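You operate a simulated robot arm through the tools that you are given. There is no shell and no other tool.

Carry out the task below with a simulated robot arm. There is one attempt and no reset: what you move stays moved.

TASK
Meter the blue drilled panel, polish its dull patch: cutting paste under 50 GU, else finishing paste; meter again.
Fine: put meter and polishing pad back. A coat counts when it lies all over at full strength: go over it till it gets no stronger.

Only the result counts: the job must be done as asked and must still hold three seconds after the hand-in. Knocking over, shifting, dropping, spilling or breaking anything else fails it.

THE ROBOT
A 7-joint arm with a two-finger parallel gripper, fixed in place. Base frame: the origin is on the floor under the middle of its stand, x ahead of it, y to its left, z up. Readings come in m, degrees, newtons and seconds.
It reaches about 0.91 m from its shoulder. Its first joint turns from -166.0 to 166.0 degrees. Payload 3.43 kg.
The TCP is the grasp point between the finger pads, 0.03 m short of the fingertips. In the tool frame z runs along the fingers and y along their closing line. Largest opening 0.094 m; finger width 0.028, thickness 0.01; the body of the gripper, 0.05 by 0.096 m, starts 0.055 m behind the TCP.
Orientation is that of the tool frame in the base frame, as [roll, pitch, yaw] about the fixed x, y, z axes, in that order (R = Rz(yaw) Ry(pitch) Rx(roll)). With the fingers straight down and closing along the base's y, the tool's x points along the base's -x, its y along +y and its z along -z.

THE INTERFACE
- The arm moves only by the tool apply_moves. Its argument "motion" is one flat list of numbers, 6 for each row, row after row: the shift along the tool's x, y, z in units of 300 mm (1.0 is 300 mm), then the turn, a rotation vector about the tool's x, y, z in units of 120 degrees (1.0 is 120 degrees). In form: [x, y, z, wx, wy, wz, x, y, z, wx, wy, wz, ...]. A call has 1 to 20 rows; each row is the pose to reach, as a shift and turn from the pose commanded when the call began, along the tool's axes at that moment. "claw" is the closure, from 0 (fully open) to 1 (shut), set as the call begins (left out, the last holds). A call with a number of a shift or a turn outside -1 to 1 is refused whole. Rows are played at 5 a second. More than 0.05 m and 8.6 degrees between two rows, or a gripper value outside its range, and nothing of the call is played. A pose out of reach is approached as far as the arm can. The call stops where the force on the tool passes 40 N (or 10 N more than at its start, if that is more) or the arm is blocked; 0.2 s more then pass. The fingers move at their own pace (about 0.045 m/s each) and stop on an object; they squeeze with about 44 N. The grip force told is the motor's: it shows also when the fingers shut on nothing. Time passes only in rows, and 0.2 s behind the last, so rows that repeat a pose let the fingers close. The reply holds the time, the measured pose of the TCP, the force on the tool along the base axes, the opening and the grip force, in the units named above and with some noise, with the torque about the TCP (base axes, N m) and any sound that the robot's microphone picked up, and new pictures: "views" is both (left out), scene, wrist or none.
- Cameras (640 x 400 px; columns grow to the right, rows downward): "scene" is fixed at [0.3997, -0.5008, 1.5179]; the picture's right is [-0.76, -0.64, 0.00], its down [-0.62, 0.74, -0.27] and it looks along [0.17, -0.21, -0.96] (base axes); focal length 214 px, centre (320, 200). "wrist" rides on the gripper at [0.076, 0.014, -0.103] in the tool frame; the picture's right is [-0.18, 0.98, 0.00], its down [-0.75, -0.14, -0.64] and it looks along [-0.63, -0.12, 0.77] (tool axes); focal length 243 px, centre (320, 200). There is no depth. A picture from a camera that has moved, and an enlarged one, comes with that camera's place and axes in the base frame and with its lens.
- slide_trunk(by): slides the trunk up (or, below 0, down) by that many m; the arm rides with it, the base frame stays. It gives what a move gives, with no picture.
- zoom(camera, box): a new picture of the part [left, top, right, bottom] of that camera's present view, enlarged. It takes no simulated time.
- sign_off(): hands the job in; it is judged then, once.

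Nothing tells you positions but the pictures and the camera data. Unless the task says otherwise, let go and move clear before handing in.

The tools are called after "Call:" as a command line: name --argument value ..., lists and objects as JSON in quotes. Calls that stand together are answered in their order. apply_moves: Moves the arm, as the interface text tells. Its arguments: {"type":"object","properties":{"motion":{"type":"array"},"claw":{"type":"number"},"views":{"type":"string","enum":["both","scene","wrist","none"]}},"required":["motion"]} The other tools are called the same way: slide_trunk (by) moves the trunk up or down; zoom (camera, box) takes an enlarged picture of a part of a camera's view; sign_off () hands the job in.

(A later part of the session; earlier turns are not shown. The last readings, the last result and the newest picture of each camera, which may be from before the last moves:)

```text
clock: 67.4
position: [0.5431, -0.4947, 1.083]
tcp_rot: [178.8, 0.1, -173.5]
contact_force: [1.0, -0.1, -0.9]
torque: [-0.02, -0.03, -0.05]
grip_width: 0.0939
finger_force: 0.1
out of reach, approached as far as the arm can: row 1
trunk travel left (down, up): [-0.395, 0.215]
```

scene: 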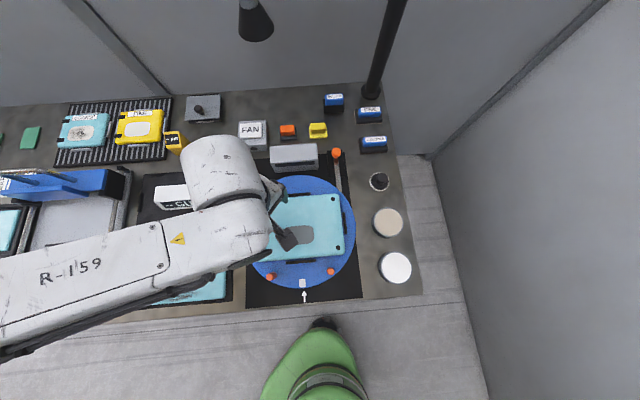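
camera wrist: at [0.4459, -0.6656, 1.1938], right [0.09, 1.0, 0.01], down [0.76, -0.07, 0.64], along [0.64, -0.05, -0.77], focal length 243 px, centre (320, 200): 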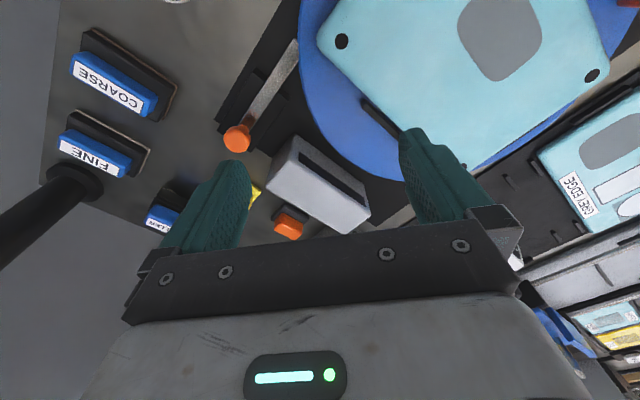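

The arm is free again above the panel. For the pad I'll use a tilted approach: first turn the tool so its fingers close along base x (yaw about -90°).

Call:
apply_moves --motion '[0, 0, 0, 0, 0, -0.063, 0, 0, 0, 0, 0, -0.127, 0, 0, 0, 0, 0, -0.19, 0, 0, 0, 0, 0, -0.253, 0, 0, 0, 0, 0, -0.316, 0, 0, 0, 0, 0, -0.38, 0, 0, 0, 0, 0, -0.443, 0, 0, 0, 0, 0, -0.506, 0, 0, 0, 0, 0, -0.57, 0, 0, 0, 0, 0, -0.633, 0, 0, 0, 0, 0, -0.696, 0, 0, 0, 0, 0, -0.696]'

```text
clock: 70.0
position: [0.5429, -0.4937, 1.0841]
tcp_rot: [179.9, 1.2, -89.9]
contact_force: [0.0, 0.1, 0.0]
torque: [0.01, 0.02, -0.02]
grip_width: 0.094
finger_force: 0.1
trunk travel left (down, up): [-0.395, 0.215]
camera wrist: at [0.5286, -0.5732, 1.184], right [-0.98, 0.18, 0.01], down [0.14, 0.74, 0.66], along [0.11, 0.65, -0.75], focal length 243 px, centre (320, 200)
```

scene: 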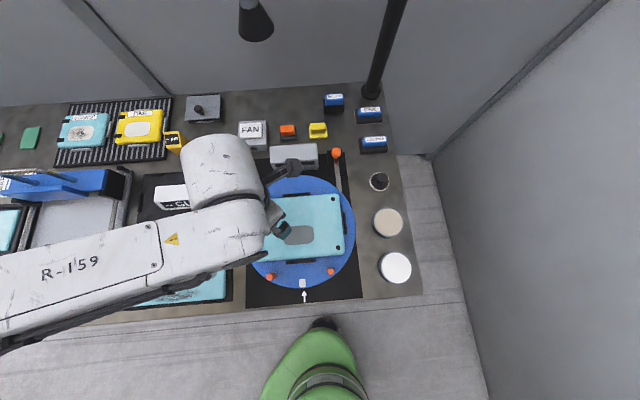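
wrist: 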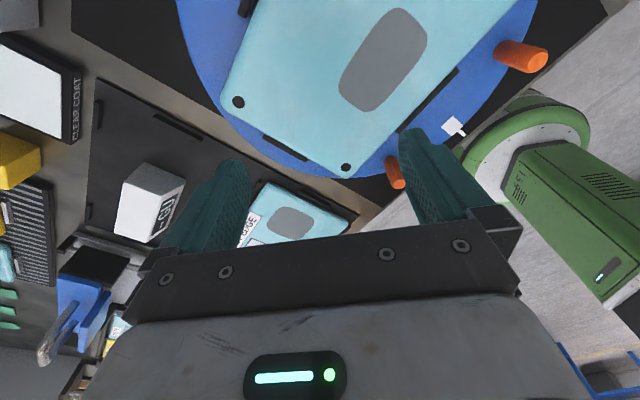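

Yaw -90° works fine. Now I'll tilt the tool about 35° outward while moving toward the pad, staying high.

Call:
apply_moves --motion '[0.083, 0.044, -0.017, 0, 0.05, 0, 0.167, 0.089, -0.033, 0, 0.1, 0, 0.25, 0.133, -0.05, 0, 0.151, 0, 0.333, 0.178, -0.067, 0, 0.201, 0, 0.417, 0.222, -0.083, 0, 0.252, 0, 0.5, 0.267, -0.1, 0, 0.302, 0, 0.5, 0.267, -0.1, 0, 0.302, 0]'

```text
clock: 71.6
position: [0.4629, -0.646, 1.11]
tcp_rot: [179.8, -35.1, -89.7]
contact_force: [0.4, -0.5, -0.5]
torque: [-0.01, 0.01, 0.0]
grip_width: 0.0942
finger_force: 0.0
trunk travel left (down, up): [-0.395, 0.215]
camera wrist: at [0.4484, -0.6494, 1.2375], right [-0.98, 0.15, -0.1], down [0.14, 0.99, 0.09], along [0.12, 0.07, -0.99], focal length 243 px, centre (320, 200)
```

scene: 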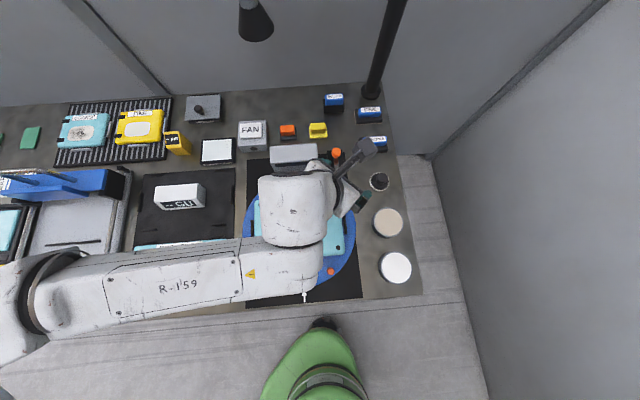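
wrist: 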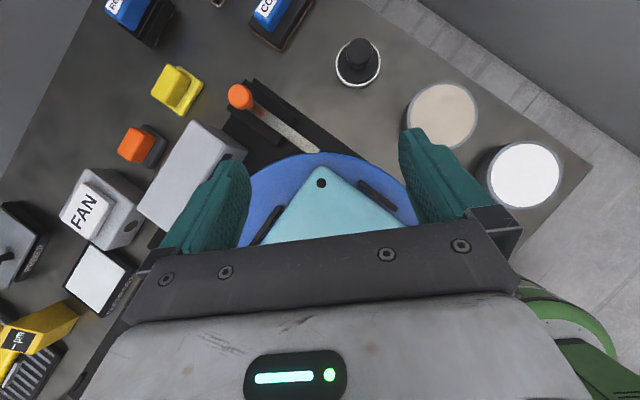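

The tilted pose works, with the camera looking straight down on the pad and pots. I'll zoom in on the pad and the cutting pot.

Call:
zoom --camera "wrist" --box '[310, 20, 410, 110]'

Call:
zoom --camera "wrist" --box '[390, 60, 580, 220]'

Call:
zoom --camera "wrist" --box '[180, 60, 420, 240]'

```text
4.44 times, centred on (360, 65) of wrist
camera zoom: at [0.4484, -0.6494, 1.2375], right [-0.98, 0.15, -0.1], down [0.14, 0.99, 0.09], along [0.12, 0.07, -0.99], focal length 1078 px, centre (142, 800)
```

zoom: 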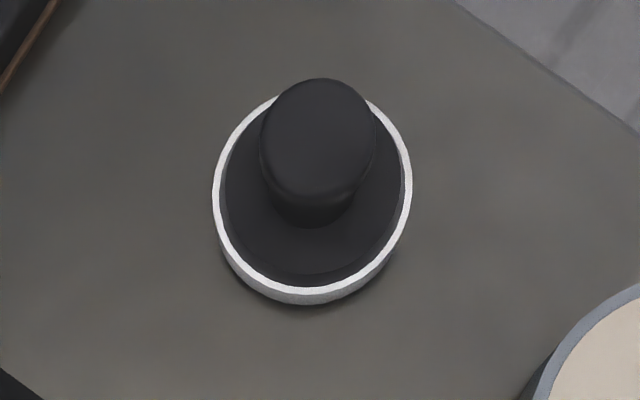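

```text
2.50 times, centred on (485, 140) of wrist
camera zoom: at [0.4484, -0.6494, 1.2375], right [-0.98, 0.15, -0.1], down [0.14, 0.99, 0.09], along [0.12, 0.07, -0.99], focal length 606 px, centre (-92, 350)
```

zoom: 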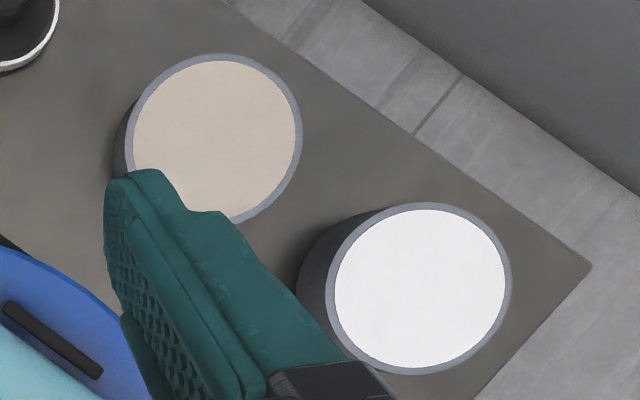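

```text
2.22 times, centred on (300, 150) of wrist
camera zoom: at [0.4484, -0.6494, 1.2375], right [-0.98, 0.15, -0.1], down [0.14, 0.99, 0.09], along [0.12, 0.07, -0.99], focal length 539 px, centre (364, 311)
```

zoom: 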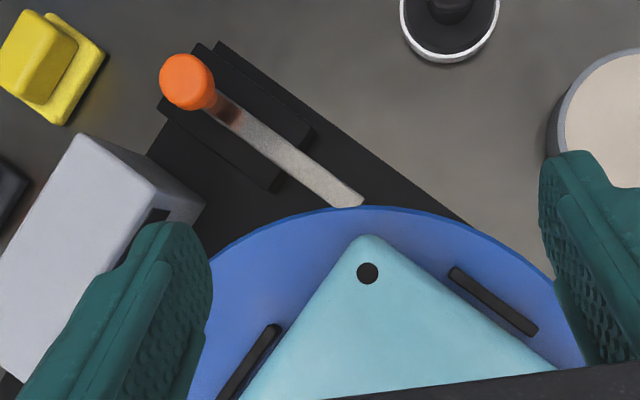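

The pad has a mushroom knob (about 30 mm wide, top near z 0.93) centred around (0.410, -0.797). I'll move most of the way there first.

Call:
apply_moves --motion '[0.03, 0.035, 0.078, 0, 0, 0, 0.06, 0.071, 0.156, 0, 0, 0, 0.09, 0.106, 0.234, 0, 0, 0, 0.119, 0.142, 0.312, 0, 0, 0, 0.149, 0.177, 0.39, 0, 0, 0, 0.149, 0.177, 0.39, 0, 0, 0]'

Call:
zoom --camera "wrist" --box '[220, 20, 420, 180]'

```text
clock: 73.0
position: [0.4101, -0.7517, 1.0391]
tcp_rot: [179.7, -35.0, -89.9]
contact_force: [0.5, -0.1, 0.4]
torque: [-0.01, -0.02, -0.04]
grip_width: 0.0943
finger_force: 0.1
trunk travel left (down, up): [-0.395, 0.215]
camera wrist: at [0.3951, -0.7543, 1.1667], right [-0.98, 0.15, -0.1], down [0.14, 0.99, 0.09], along [0.12, 0.08, -0.99], focal length 243 px, centre (320, 200)
```

scene: 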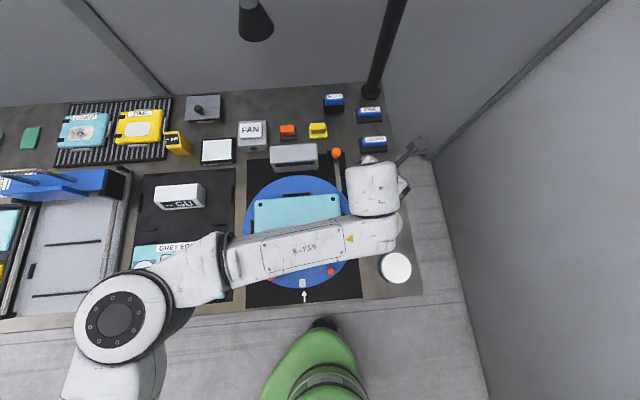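
wrist: 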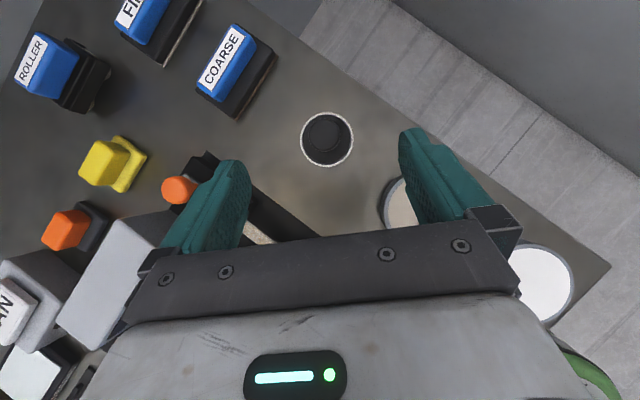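

```text
2.50 times, centred on (320, 100) of wrist
camera zoom: at [0.3951, -0.7543, 1.1667], right [-0.98, 0.15, -0.1], down [0.14, 0.99, 0.09], along [0.12, 0.08, -0.99], focal length 606 px, centre (320, 450)
```

zoom: 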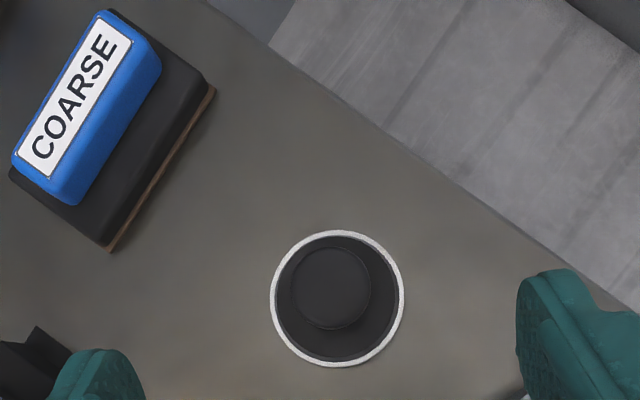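

I now have the knob centre at about (0.409, -0.798) with its top near z 0.932. I'll descend over it with the fingers straddling the knob.

Call:
apply_moves --motion '[0.061, 0.003, 0.125, 0, 0, 0, -0.006, 0.003, 0.22, 0, 0, 0, -0.059, 0.004, 0.296, 0, 0, 0, -0.059, 0.004, 0.296, 0, 0, 0]'

Call:
zoom --camera "wrist" --box '[220, 60, 420, 220]'

```text
clock: 74.0
position: [0.4101, -0.7877, 0.9567]
tcp_rot: [180.0, -35.1, -89.9]
contact_force: [0.6, 0.7, -0.4]
torque: [0.03, 0.0, 0.03]
grip_width: 0.0939
finger_force: 0.1
trunk travel left (down, up): [-0.395, 0.215]
camera wrist: at [0.3948, -0.7906, 1.084], right [-0.98, 0.15, -0.1], down [0.14, 0.99, 0.09], along [0.12, 0.08, -0.99], focal length 243 px, centre (320, 200)
```

scene: 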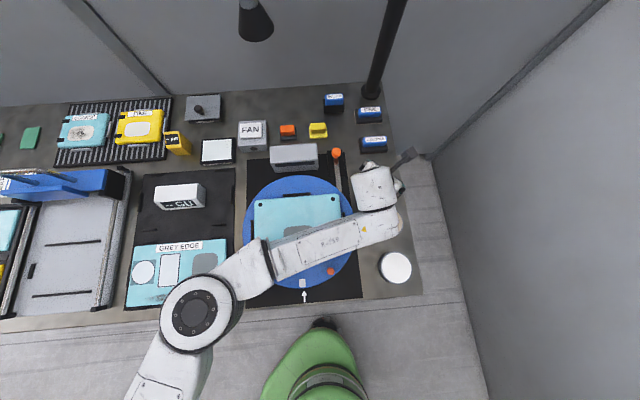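
wrist: 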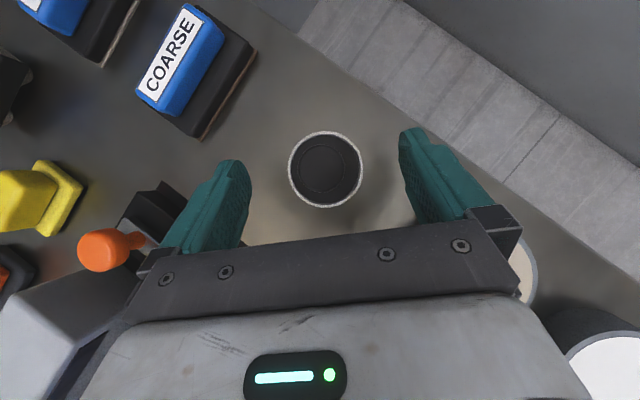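

```text
2.50 times, centred on (320, 140) of wrist
camera zoom: at [0.3948, -0.7906, 1.084], right [-0.98, 0.15, -0.1], down [0.14, 0.99, 0.09], along [0.12, 0.08, -0.99], focal length 606 px, centre (320, 350)
```

zoom: 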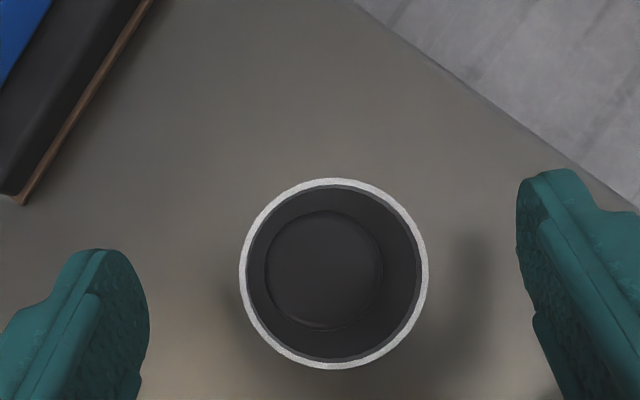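

The knob is centred between the fingers to within 2 mm. I'll lower the last 20 mm and close.

Call:
apply_moves --motion '[-0.017, 0.005, 0.03, 0, 0, 0, -0.035, 0.005, 0.06, 0, 0, 0, -0.035, 0.005, 0.06, 0, 0, 0]' --views "wrist"

```text
clock: 74.8
position: [0.4066, -0.7865, 0.9364]
tcp_rot: [179.8, -35.1, -90.0]
contact_force: [-0.2, -0.6, -0.5]
torque: [0.02, -0.03, 0.05]
grip_width: 0.094
finger_force: 0.0
trunk travel left (down, up): [-0.395, 0.215]
camera wrist: at [0.3927, -0.7906, 1.0631], right [-0.98, 0.15, -0.1], down [0.14, 0.99, 0.09], along [0.12, 0.08, -0.99], focal length 243 px, centre (320, 200)
```

wrist: 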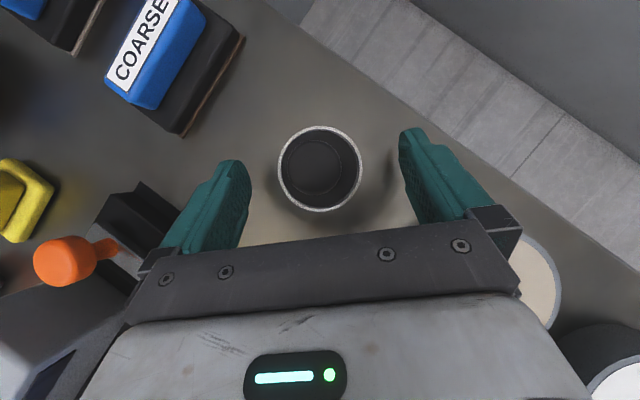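

Call:
apply_moves --motion '[0, 0, 0, 0, 0, 0, 0, 0, 0, 0, 0, 0, 0, 0, 0, 0, 0, 0, 0, 0, 0, 0, 0, 0, 0, 0, 0, 0, 0, 0, 0, 0, 0, 0, 0, 0]' --claw 1 --views "wrist"

```text
clock: 76.2
position: [0.4059, -0.7864, 0.9365]
tcp_rot: [179.8, -35.1, -89.9]
contact_force: [1.5, -0.1, 0.6]
torque: [0.0, -0.05, -0.03]
grip_width: 0.0309
finger_force: 45.0
trunk travel left (down, up): [-0.395, 0.215]
camera wrist: at [0.3928, -0.7906, 1.0634], right [-0.98, 0.15, -0.1], down [0.14, 0.99, 0.09], along [0.12, 0.08, -0.99], focal length 243 px, centre (320, 200)
```

wrist: 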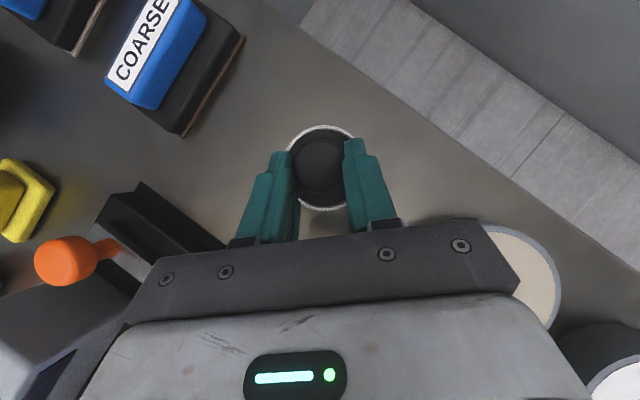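

The knob is gripped (31 mm). I'll lift 10 mm to test, then look.

Call:
apply_moves --motion '[0.0096, 0, -0.0136, 0, 0, 0, 0.0192, 0, -0.0273, 0, 0, 0, 0.0192, 0, -0.0273, 0, 0, 0]' --views "wrist"

```text
clock: 77.0
position: [0.407, -0.788, 0.9462]
tcp_rot: [179.8, -34.9, -89.9]
contact_force: [-0.7, 0.5, -1.6]
torque: [-0.01, 0.01, -0.03]
grip_width: 0.0306
finger_force: 43.6
trunk travel left (down, up): [-0.395, 0.215]
camera wrist: at [0.3923, -0.7911, 1.0742], right [-0.98, 0.15, -0.1], down [0.14, 0.99, 0.09], along [0.12, 0.08, -0.99], focal length 243 px, centre (320, 200)
```

wrist: 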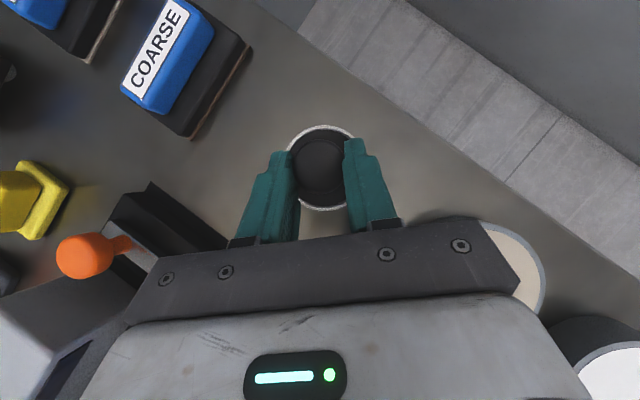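

The pad comes up securely. I'll lift it higher and carry it over the beige cutting-paste pot, then check alignment.

Call:
apply_moves --motion '[0.05, 0, -0.075, 0, 0, 0, 0.105, 0, -0.15, 0, 0, 0, 0.042, 0.075, -0.195, 0, 0, 0, -0.022, 0.151, -0.24, 0, 0, 0, -0.086, 0.226, -0.285, 0, 0, 0, -0.15, 0.302, -0.329, 0, 0, 0, -0.15, 0.302, -0.329, 0, 0, 0]'

Call:
zoom --camera "wrist" --box '[220, 60, 420, 240]'

Call:
zoom --camera "scene" --box '[330, 160, 450, 300]'

```text
clock: 78.6
position: [0.3158, -0.6935, 1.0027]
tcp_rot: [179.9, -35.0, -89.7]
contact_force: [-0.5, -0.1, -1.9]
torque: [0.02, 0.01, -0.01]
grip_width: 0.0303
finger_force: 44.2
trunk travel left (down, up): [-0.395, 0.215]
camera wrist: at [0.3008, -0.6973, 1.1298], right [-0.98, 0.15, -0.1], down [0.14, 0.99, 0.09], along [0.12, 0.08, -0.99], focal length 243 px, centre (320, 200)
```

scene: 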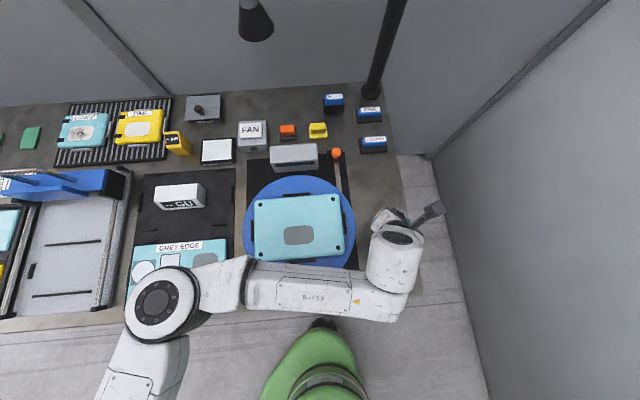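
wrist: 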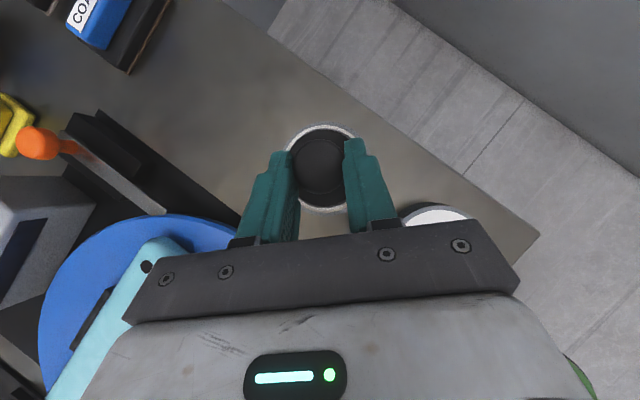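

```text
2.22 times, centred on (320, 150) of wrist
camera zoom: at [0.3008, -0.6973, 1.1298], right [-0.98, 0.15, -0.1], down [0.14, 0.99, 0.09], along [0.12, 0.08, -0.99], focal length 539 px, centre (320, 311)
```

zoom: 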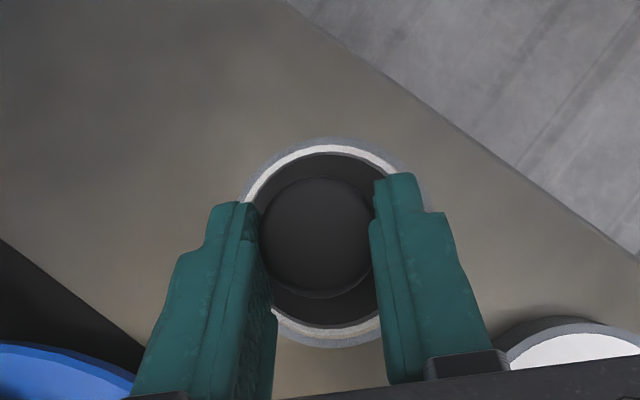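

```text
2.86 times, centred on (390, 230) of scene
camera zoom: at [0.3997, -0.5008, 1.5179], right [-0.76, -0.64, 0.0], down [-0.62, 0.74, -0.27], along [0.17, -0.21, -0.96], focal length 613 px, centre (120, 114)
```

zoom: 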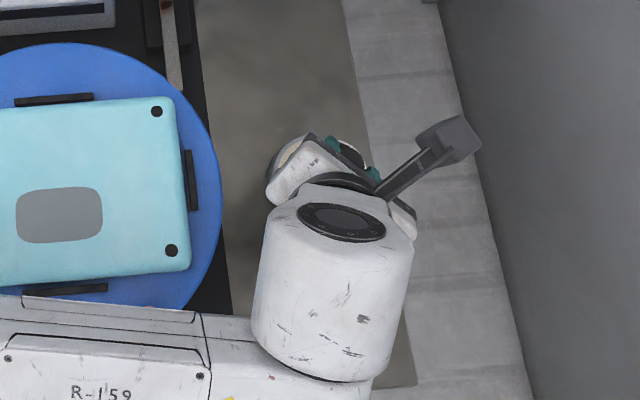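

Call:
zoom --camera "wrist" --box '[270, 110, 380, 225]'

```text
3.48 times, centred on (325, 168) of wrist
camera zoom: at [0.3008, -0.6973, 1.1298], right [-0.98, 0.15, -0.1], down [0.14, 0.99, 0.09], along [0.12, 0.08, -0.99], focal length 844 px, centre (303, 313)
```

zoom: 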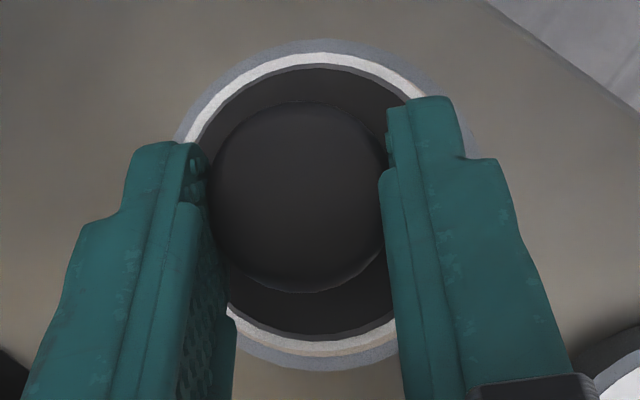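

The pad is nearly concentric with the pot. I'll lower it close to the rim with a 2 mm correction.

Call:
apply_moves --motion '[-0.024, -0.007, 0.04, 0, 0, 0, -0.048, -0.007, 0.079, 0, 0, 0, -0.048, -0.007, 0.079, 0, 0, 0]' --views "wrist"

Call:
zoom --camera "wrist" --box '[270, 110, 380, 225]'

```text
clock: 79.4
position: [0.3171, -0.6971, 0.9739]
tcp_rot: [179.8, -35.1, -89.9]
contact_force: [0.3, 0.4, -1.8]
torque: [0.01, 0.0, -0.02]
grip_width: 0.0303
finger_force: 43.7
trunk travel left (down, up): [-0.395, 0.215]
camera wrist: at [0.3043, -0.6997, 1.1012], right [-0.98, 0.15, -0.1], down [0.14, 0.99, 0.09], along [0.12, 0.08, -0.99], focal length 243 px, centre (320, 200)
```

wrist: 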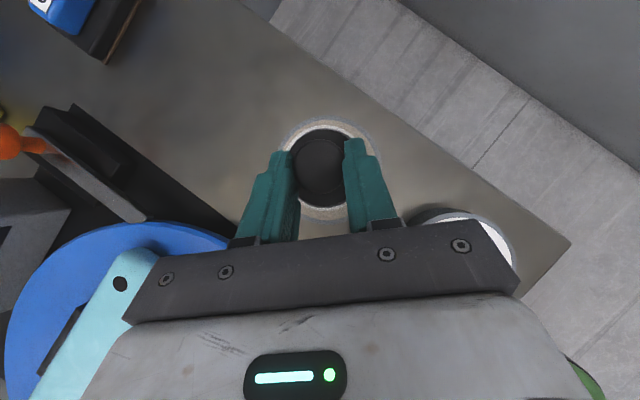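

```text
3.48 times, centred on (325, 168) of wrist
camera zoom: at [0.3043, -0.6997, 1.1012], right [-0.98, 0.15, -0.1], down [0.14, 0.99, 0.09], along [0.12, 0.08, -0.99], focal length 844 px, centre (303, 313)
```

zoom: 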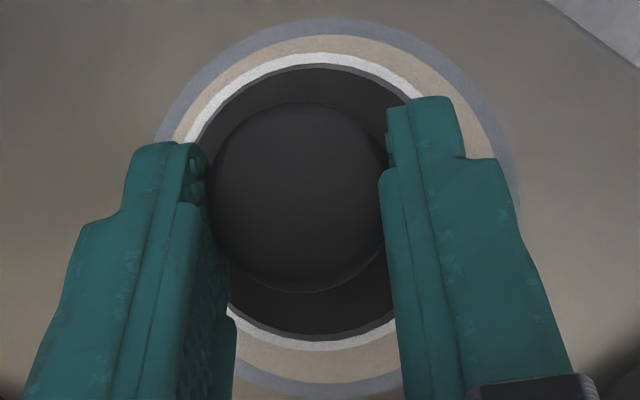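

Well centred within 2 mm, with beige paste visible all around. I'll lower in small steps until the pad touches the paste.

Call:
apply_moves --motion '[-0.006, 0.004, 0.008, 0, 0, 0, -0.0115, 0.006, 0.0164, 0, 0, 0, -0.0115, 0.006, 0.0164, 0, 0, 0]' --views "none"

```text
clock: 80.2
position: [0.3163, -0.6958, 0.9673]
tcp_rot: [179.9, -35.1, -89.9]
contact_force: [-0.8, 0.3, -1.4]
torque: [0.02, 0.01, 0.0]
grip_width: 0.0306
finger_force: 44.1
trunk travel left (down, up): [-0.395, 0.215]
```

Call:
apply_moves --motion '[-0.0038, 0, 0.0055, 0, 0, 0, -0.0077, 0, 0.0109, 0, 0, 0, -0.0077, 0, 0.0109, 0, 0, 0]' --views "none"

```text
clock: 81.0
position: [0.3168, -0.6974, 0.9671]
tcp_rot: [179.9, -35.3, -89.9]
contact_force: [2.3, 3.5, 16.2]
torque: [0.35, -0.17, -0.02]
grip_width: 0.0306
finger_force: 44.2
trunk travel left (down, up): [-0.395, 0.215]
```

The pad is pressing on the paste (about 18 N). I'll hold with a small wiggle to load it, then lift.

Call:
apply_moves --motion '[0, 0.006, 0, 0, 0, 0, 0, -0.006, 0, 0, 0, 0, 0, 0, 0, 0, 0, 0, 0, 0, 0, 0, 0, 0, 0, 0, 0, 0, 0, 0]' --views "none"

Call:
apply_moves --motion '[0.02, 0, -0.0273, 0, 0, 0, 0.05, 0, -0.07, 0, 0, 0, 0.1, 0, -0.14, 0, 0, 0, 0.1, 0, -0.14, 0, 0, 0]'

Call:
zoom --camera "wrist" --box '[270, 110, 380, 225]'

```text
clock: 82.2
position: [0.3155, -0.6969, 0.966]
tcp_rot: [179.8, -35.3, -89.9]
contact_force: [1.1, -6.0, 22.1]
torque: [-0.41, 0.1, 0.03]
grip_width: 0.0305
finger_force: 43.5
trunk travel left (down, up): [-0.395, 0.215]
```

```text
clock: 83.2
position: [0.3155, -0.6984, 1.0149]
tcp_rot: [179.8, -35.0, -89.9]
contact_force: [0.2, -0.6, -1.2]
torque: [0.0, -0.07, 0.0]
grip_width: 0.0305
finger_force: 43.9
trunk travel left (down, up): [-0.395, 0.215]
camera wrist: at [0.3017, -0.7006, 1.1419], right [-0.98, 0.15, -0.1], down [0.14, 0.99, 0.09], along [0.12, 0.08, -0.99], focal length 243 px, centre (320, 200)
```

scene: 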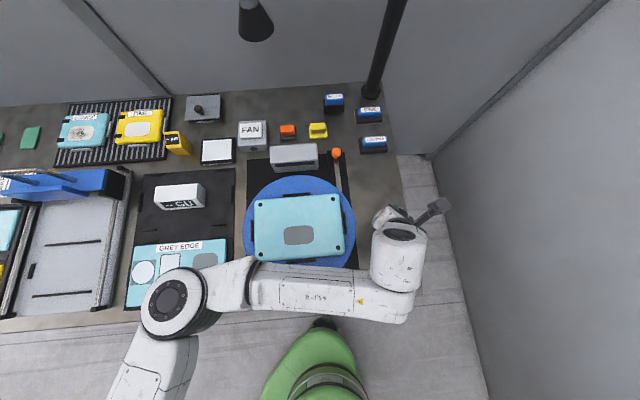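
wrist: 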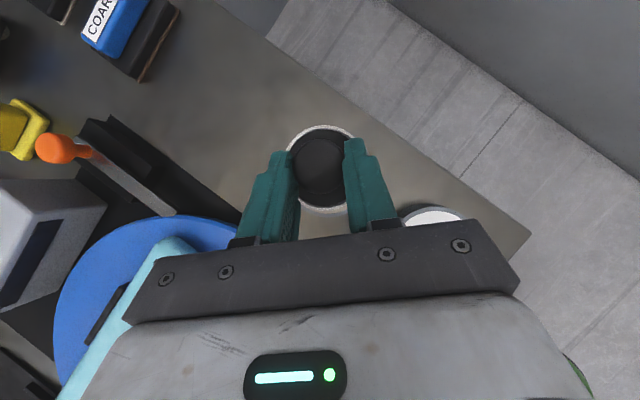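

```text
3.48 times, centred on (325, 168) of wrist
camera zoom: at [0.3017, -0.7006, 1.1419], right [-0.98, 0.15, -0.1], down [0.14, 0.99, 0.09], along [0.12, 0.08, -0.99], focal length 844 px, centre (303, 313)
```

zoom: 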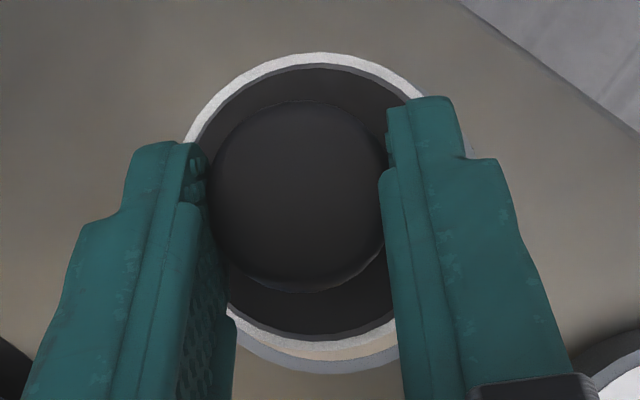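

The pot stayed in place and the pad is loaded. Next I'll carry it over the dull patch, staying above the panel, and align using the downward-looking camera.

Call:
apply_moves --motion '[-0.03, -0.06, -0.09, 0, 0, 0, -0.1, -0.16, -0.17, 0, 0, 0, -0.18, -0.26, -0.24, 0, 0, 0, -0.27, -0.36, -0.31, 0, 0, 0, -0.36, -0.45, -0.37, 0, 0, 0, -0.44, -0.52, -0.425, 0, 0, 0, -0.487, -0.562, -0.457, 0, 0, 0, -0.487, -0.562, -0.457, 0, 0, 0]'

Call:
zoom --camera "wrist" --box '[220, 60, 420, 240]'

Call:
zoom --camera "scene" --box '[240, 160, 380, 300]'

```text
clock: 85.0
position: [0.4866, -0.4981, 1.046]
tcp_rot: [179.8, -34.9, -89.8]
contact_force: [0.5, 0.2, -1.2]
torque: [0.06, 0.01, -0.01]
grip_width: 0.0303
finger_force: 44.0
trunk travel left (down, up): [-0.395, 0.215]
camera wrist: at [0.4723, -0.5011, 1.1731], right [-0.98, 0.15, -0.1], down [0.14, 0.99, 0.09], along [0.12, 0.08, -0.99], focal length 243 px, centre (320, 200)
```

scene: 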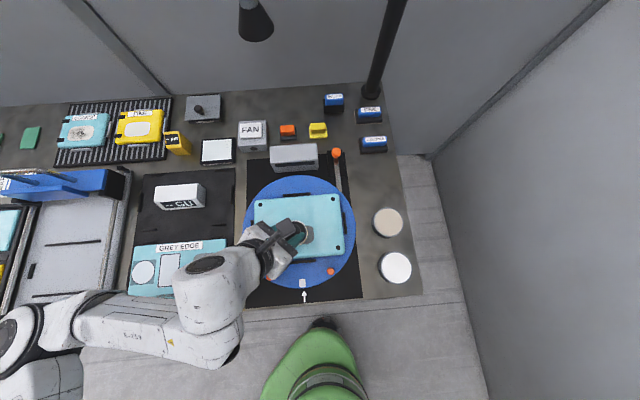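
wrist: 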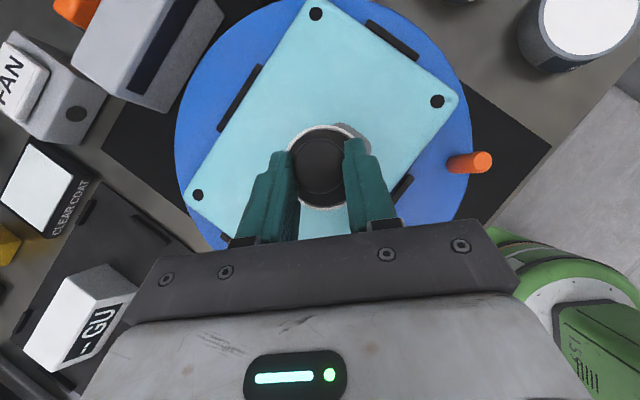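

```text
2.22 times, centred on (320, 150) of wrist
camera zoom: at [0.4723, -0.5011, 1.1731], right [-0.98, 0.15, -0.1], down [0.14, 0.99, 0.09], along [0.12, 0.08, -0.99], focal length 539 px, centre (320, 311)
```

zoom: 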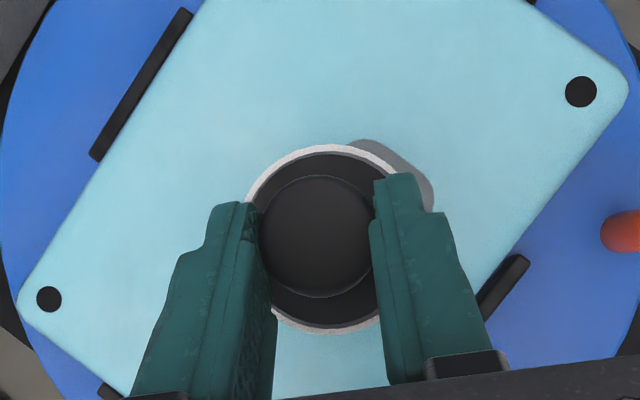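

```text
2.86 times, centred on (310, 230) of scene
camera zoom: at [0.3997, -0.5008, 1.5179], right [-0.76, -0.64, 0.0], down [-0.62, 0.74, -0.27], along [0.17, -0.21, -0.96], focal length 613 px, centre (349, 114)
```

zoom: 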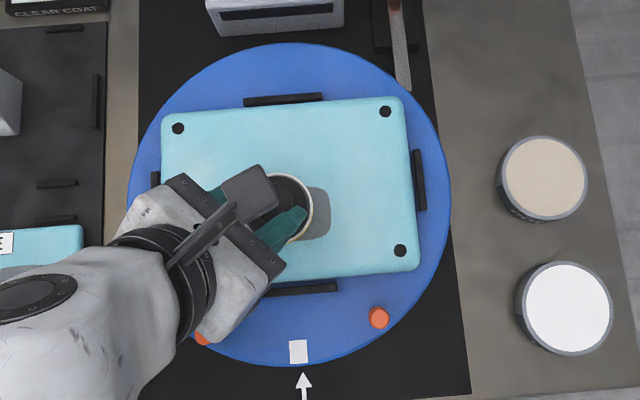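

From the panel's holes I get the patch centre at (forward 0.706, left -0.0215), about 80 × 52 mm. I'll align the pad to it and lower until just above the surface.

Call:
apply_moves --motion '[-0.02, 0.004, 0.036, 0, 0, 0, -0.041, 0.008, 0.072, 0, 0, 0, -0.061, 0.008, 0.108, 0, 0, 0, -0.061, 0.008, 0.108, 0, 0, 0]' --views "none"

Call:
apply_moves --motion '[-0.0038, 0, 0.0055, 0, 0, 0, -0.0058, 0, 0.0082, 0, 0, 0, -0.0058, 0, 0.0082, 0, 0, 0]' --views "none"

```text
clock: 86.0
position: [0.4853, -0.5009, 1.0071]
tcp_rot: [179.9, -35.1, -89.8]
contact_force: [0.0, 0.1, -1.1]
torque: [0.04, 0.03, 0.01]
grip_width: 0.0305
finger_force: 44.0
trunk travel left (down, up): [-0.395, 0.215]
```

```text
clock: 86.8
position: [0.4833, -0.502, 1.0046]
tcp_rot: [179.8, -34.9, -89.9]
contact_force: [0.1, -0.1, -1.5]
torque: [0.03, 0.0, 0.0]
grip_width: 0.0302
finger_force: 44.2
trunk travel left (down, up): [-0.395, 0.215]
```

Call:
apply_moves --motion '[-0.0038, 0, 0.0055, 0, 0, 0, -0.0038, 0, 0.0055, 0, 0, 0]' --views "none"

```text
clock: 87.4
position: [0.483, -0.5019, 1.0031]
tcp_rot: [179.8, -35.2, -89.9]
contact_force: [-0.2, 0.6, 0.1]
torque: [-0.05, 0.06, -0.02]
grip_width: 0.0303
finger_force: 44.6
trunk travel left (down, up): [-0.395, 0.215]
```

Just touching. One more millimetre for gentle pressure, then I'll start with a single stroke along the patch and check for the turntable moving.

Call:
apply_moves --motion '[-0.0019, 0, 0.0027, 0, 0, 0, -0.0019, 0, 0.0027, 0, 0, 0]' --views "none"

```text
clock: 88.0
position: [0.4832, -0.5014, 1.0023]
tcp_rot: [179.9, -35.0, -89.8]
contact_force: [0.6, 1.8, 5.6]
torque: [0.01, 0.07, 0.03]
grip_width: 0.0307
finger_force: 44.3
trunk travel left (down, up): [-0.395, 0.215]
```

Call:
apply_moves --motion '[-0.0289, -0.0354, -0.0203, 0, 0, 0, -0.0578, -0.0707, -0.0407, 0, 0, 0, -0.0289, -0.0354, -0.0203, 0, 0, 0, 0, 0, 0, 0, 0, 0, 0.0289, 0.0354, 0.0203, 0, 0, 0, 0.0578, 0.0707, 0.0407, 0, 0, 0, 0.0578, 0.0707, 0.0407, 0, 0, 0]'

Call:
zoom --camera "wrist" --box '[200, 40, 440, 240]'

Call:
zoom --camera "scene" --box '[240, 160, 380, 300]'

```text
clock: 89.6
position: [0.4607, -0.5246, 1.0026]
tcp_rot: [179.9, -35.2, -89.7]
contact_force: [4.4, 5.5, 26.4]
torque: [0.2, -0.19, 0.05]
grip_width: 0.0305
finger_force: 44.0
trunk travel left (down, up): [-0.395, 0.215]
camera wrist: at [0.4464, -0.5274, 1.1292], right [-0.98, 0.15, -0.1], down [0.14, 0.99, 0.09], along [0.12, 0.07, -0.99], focal length 243 px, centre (320, 200)
```

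scene: 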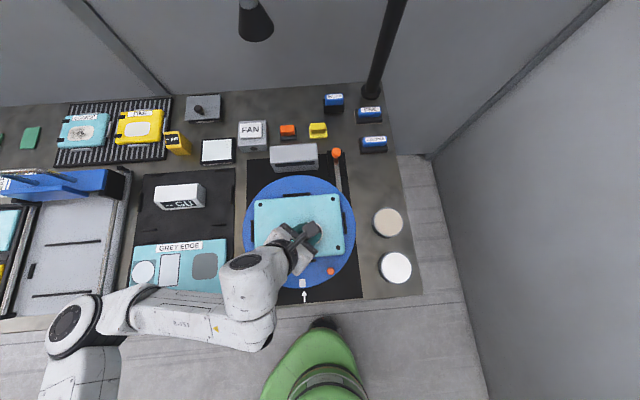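
wrist: 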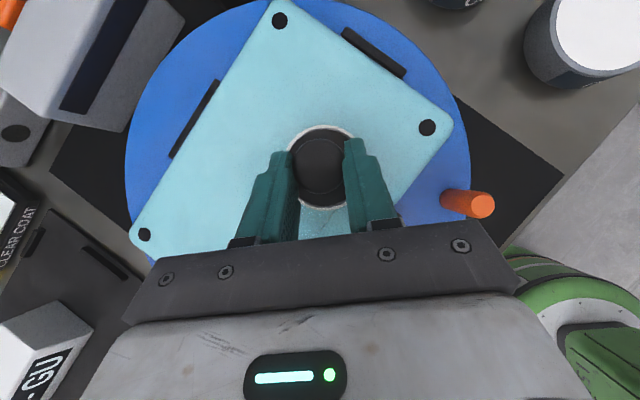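

```text
2.00 times, centred on (320, 140) of wrist
camera zoom: at [0.4464, -0.5274, 1.1292], right [-0.98, 0.15, -0.1], down [0.14, 0.99, 0.09], along [0.12, 0.07, -0.99], focal length 485 px, centre (320, 320)
```

zoom: 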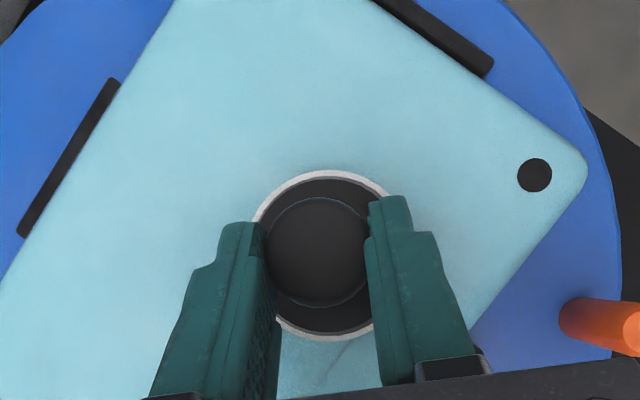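

```text
2.86 times, centred on (310, 230) of scene
camera zoom: at [0.3997, -0.5008, 1.5179], right [-0.76, -0.64, 0.0], down [-0.62, 0.74, -0.27], along [0.17, -0.21, -0.96], focal length 613 px, centre (349, 114)
```

zoom: 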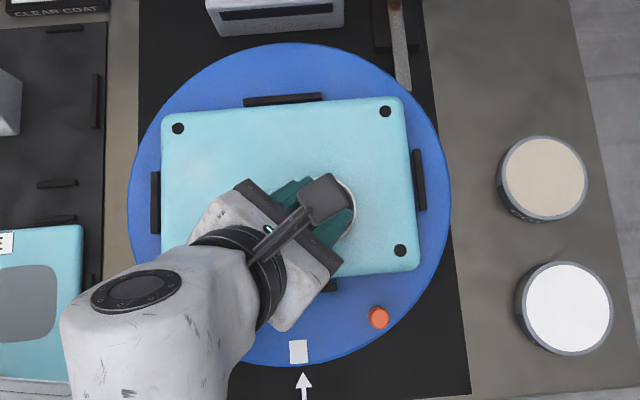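

It's already working: the grey patch has nearly vanished where the pad passed, and the turntable hasn't moved. I'll ease the pressure slightly and run a full raster over the patch.

Call:
apply_moves --motion '[-0.0255, 0.033, -0.0212, 0, 0, 0, -0.0544, -0.0024, -0.0415, 0, 0, 0, -0.0833, -0.0377, -0.0618, 0, 0, 0, -0.1122, -0.0731, -0.0821, 0, 0, 0, -0.1412, -0.1084, -0.1025, 0, 0, 0, -0.1142, -0.1414, -0.0835, 0, 0, 0, -0.0872, -0.1744, -0.0645, 0, 0, 0, -0.0583, -0.1391, -0.0442, 0, 0, 0, -0.0293, -0.1037, -0.0239, 0, 0, 0, -0.0004, -0.0684, -0.0036, 0, 0, 0, 0.0285, -0.033, 0.0168, 0, 0, 0, 0.0015, 0, -0.0022, 0, 0, 0, -0.0274, -0.0354, -0.0225, 0, 0, 0, -0.0563, -0.0707, -0.0429, 0, 0, 0, -0.0853, -0.1061, -0.0632, 0, 0, 0, -0.1142, -0.1414, -0.0835, 0, 0, 0]'

Call:
zoom --camera "wrist" --box '[200, 40, 440, 240]'

Call:
zoom --camera "scene" --box '[240, 160, 380, 300]'

```text
clock: 93.0
position: [0.504, -0.4809, 1.002]
tcp_rot: [179.7, -35.0, -89.8]
contact_force: [1.3, -0.7, 5.5]
torque: [-0.24, 0.1, 0.02]
grip_width: 0.0303
finger_force: 44.5
trunk travel left (down, up): [-0.395, 0.215]
camera wrist: at [0.4907, -0.4839, 1.1286], right [-0.98, 0.15, -0.1], down [0.14, 0.99, 0.09], along [0.12, 0.08, -0.99], focal length 243 px, centre (320, 200)
```

scene: 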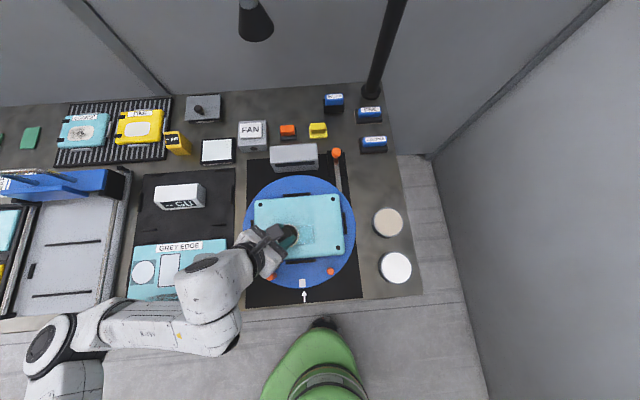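
wrist: 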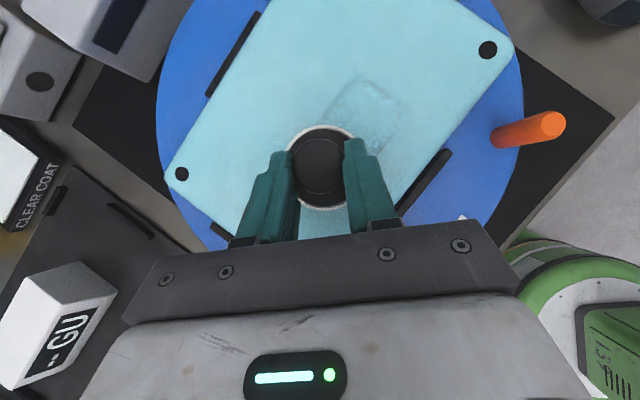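

```text
2.00 times, centred on (320, 140) of wrist
camera zoom: at [0.4907, -0.4839, 1.1286], right [-0.98, 0.15, -0.1], down [0.14, 0.99, 0.09], along [0.12, 0.08, -0.99], focal length 485 px, centre (320, 320)
```

zoom: 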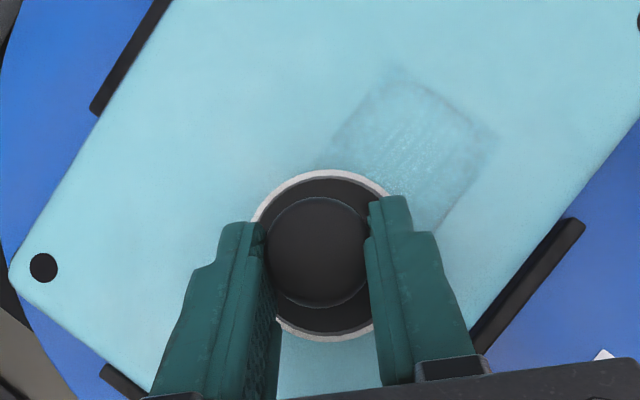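

```text
2.86 times, centred on (310, 230) of scene
camera zoom: at [0.3997, -0.5008, 1.5179], right [-0.76, -0.64, 0.0], down [-0.62, 0.74, -0.27], along [0.17, -0.21, -0.96], focal length 613 px, centre (349, 114)
```

zoom: 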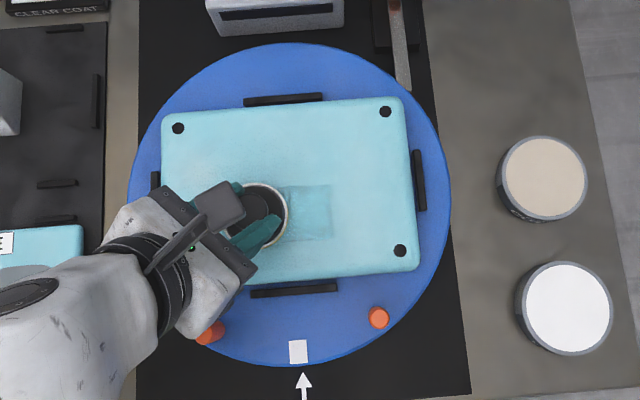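

The patch is much glossier, with faint less-polished edges remaining. I'll do a wider raster that overlaps the edges by more.

Call:
apply_moves --motion '[-0.0656, 0.0236, -0.0461, 0, 0, 0, -0.0251, 0.0731, -0.0176, 0, 0, 0, 0.0154, 0.1226, 0.0108, 0, 0, 0, 0.0559, 0.1721, 0.0393, 0, 0, 0, 0.0964, 0.2216, 0.0678, 0, 0, 0, 0.1176, 0.1956, 0.0827, 0, 0, 0, 0.0771, 0.1461, 0.0542, 0, 0, 0, 0.0366, 0.0966, 0.0257, 0, 0, 0, -0.0039, 0.0471, -0.0027, 0, 0, 0, -0.0443, -0.0024, -0.0312, 0, 0, 0, -0.0231, -0.0283, -0.0163, 0, 0, 0, 0.0174, 0.0212, 0.0122, 0, 0, 0, 0.0578, 0.0707, 0.0407, 0, 0, 0, 0.0983, 0.1202, 0.0691, 0, 0, 0, 0.1388, 0.1697, 0.0976, 0, 0, 0, 0.16, 0.1438, 0.1125, 0, 0, 0, 0.1195, 0.0943, 0.084, 0, 0, 0, 0.079, 0.0448, 0.0556, 0, 0, 0, 0.0386, -0.0047, 0.0271, 0, 0, 0, -0.0019, -0.0542, -0.0014, 0, 0, 0]'

Call:
zoom --camera "wrist" --box '[200, 40, 440, 240]'

Call:
zoom --camera "scene" --box '[240, 160, 380, 300]'

```text
clock: 97.2
position: [0.5203, -0.481, 1.0025]
tcp_rot: [179.8, -35.1, -89.9]
contact_force: [0.5, -0.4, -1.9]
torque: [0.02, 0.0, 0.01]
grip_width: 0.0303
finger_force: 44.1
trunk travel left (down, up): [-0.395, 0.215]
camera wrist: at [0.5066, -0.4835, 1.1291], right [-0.98, 0.15, -0.1], down [0.14, 0.99, 0.09], along [0.12, 0.08, -0.99], focal length 243 px, centre (320, 200)
```

scene: 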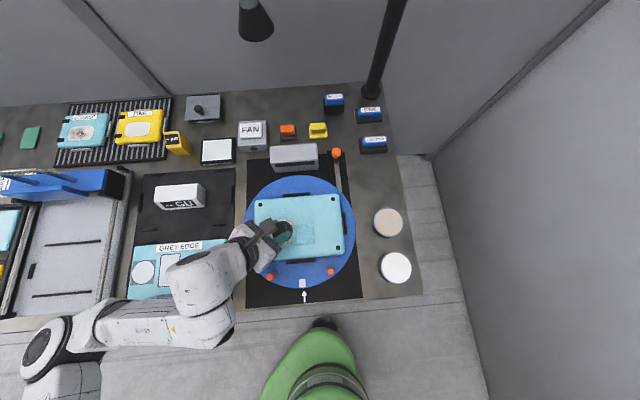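
wrist: 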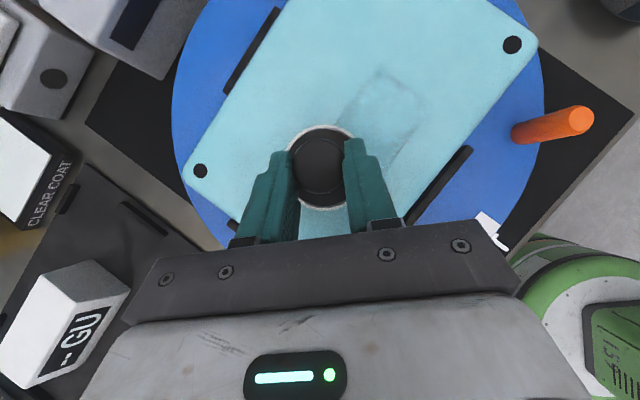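

```text
2.00 times, centred on (320, 140) of wrist
camera zoom: at [0.5066, -0.4835, 1.1291], right [-0.98, 0.15, -0.1], down [0.14, 0.99, 0.09], along [0.12, 0.08, -0.99], focal length 485 px, centre (320, 320)
```

zoom: 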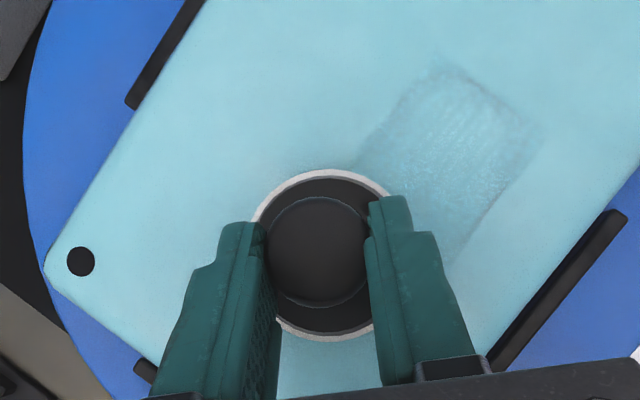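

```text
2.86 times, centred on (310, 230) of scene
camera zoom: at [0.3997, -0.5008, 1.5179], right [-0.76, -0.64, 0.0], down [-0.62, 0.74, -0.27], along [0.17, -0.21, -0.96], focal length 613 px, centre (349, 114)
```

zoom: 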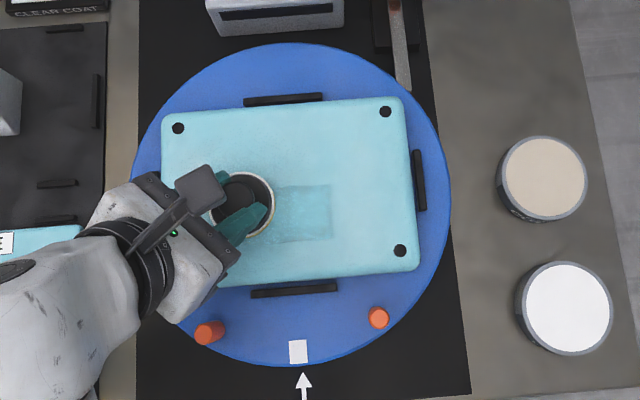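

Contact was lost toward the end of that raster. I'll press down about 1.5 mm more and check the force before going over it again.

Call:
apply_moves --motion '[-0.0029, 0, 0.0041, 0, 0, 0, -0.0029, 0, 0.0041, 0, 0, 0]' --views "none"

```text
clock: 97.8
position: [0.5214, -0.4802, 1.0005]
tcp_rot: [179.9, -35.2, -89.9]
contact_force: [0.1, -1.3, 5.8]
torque: [-0.03, 0.04, -0.03]
grip_width: 0.0305
finger_force: 44.0
trunk travel left (down, up): [-0.395, 0.215]
```

Call:
apply_moves --motion '[0.0212, -0.0259, 0.0149, 0, 0, 0, 0.0617, 0.0236, 0.0434, 0, 0, 0, 0.1022, 0.0731, 0.0718, 0, 0, 0, 0.1427, 0.1226, 0.1003, 0, 0, 0, 0.1832, 0.1721, 0.1287, 0, 0, 0]' --views "none"

```text
clock: 99.0
position: [0.4675, -0.5479, 1.0011]
tcp_rot: [179.8, -35.0, -89.9]
contact_force: [-1.4, 0.6, 4.3]
torque: [-0.15, -0.05, 0.02]
grip_width: 0.0305
finger_force: 44.1
trunk travel left (down, up): [-0.395, 0.215]
```

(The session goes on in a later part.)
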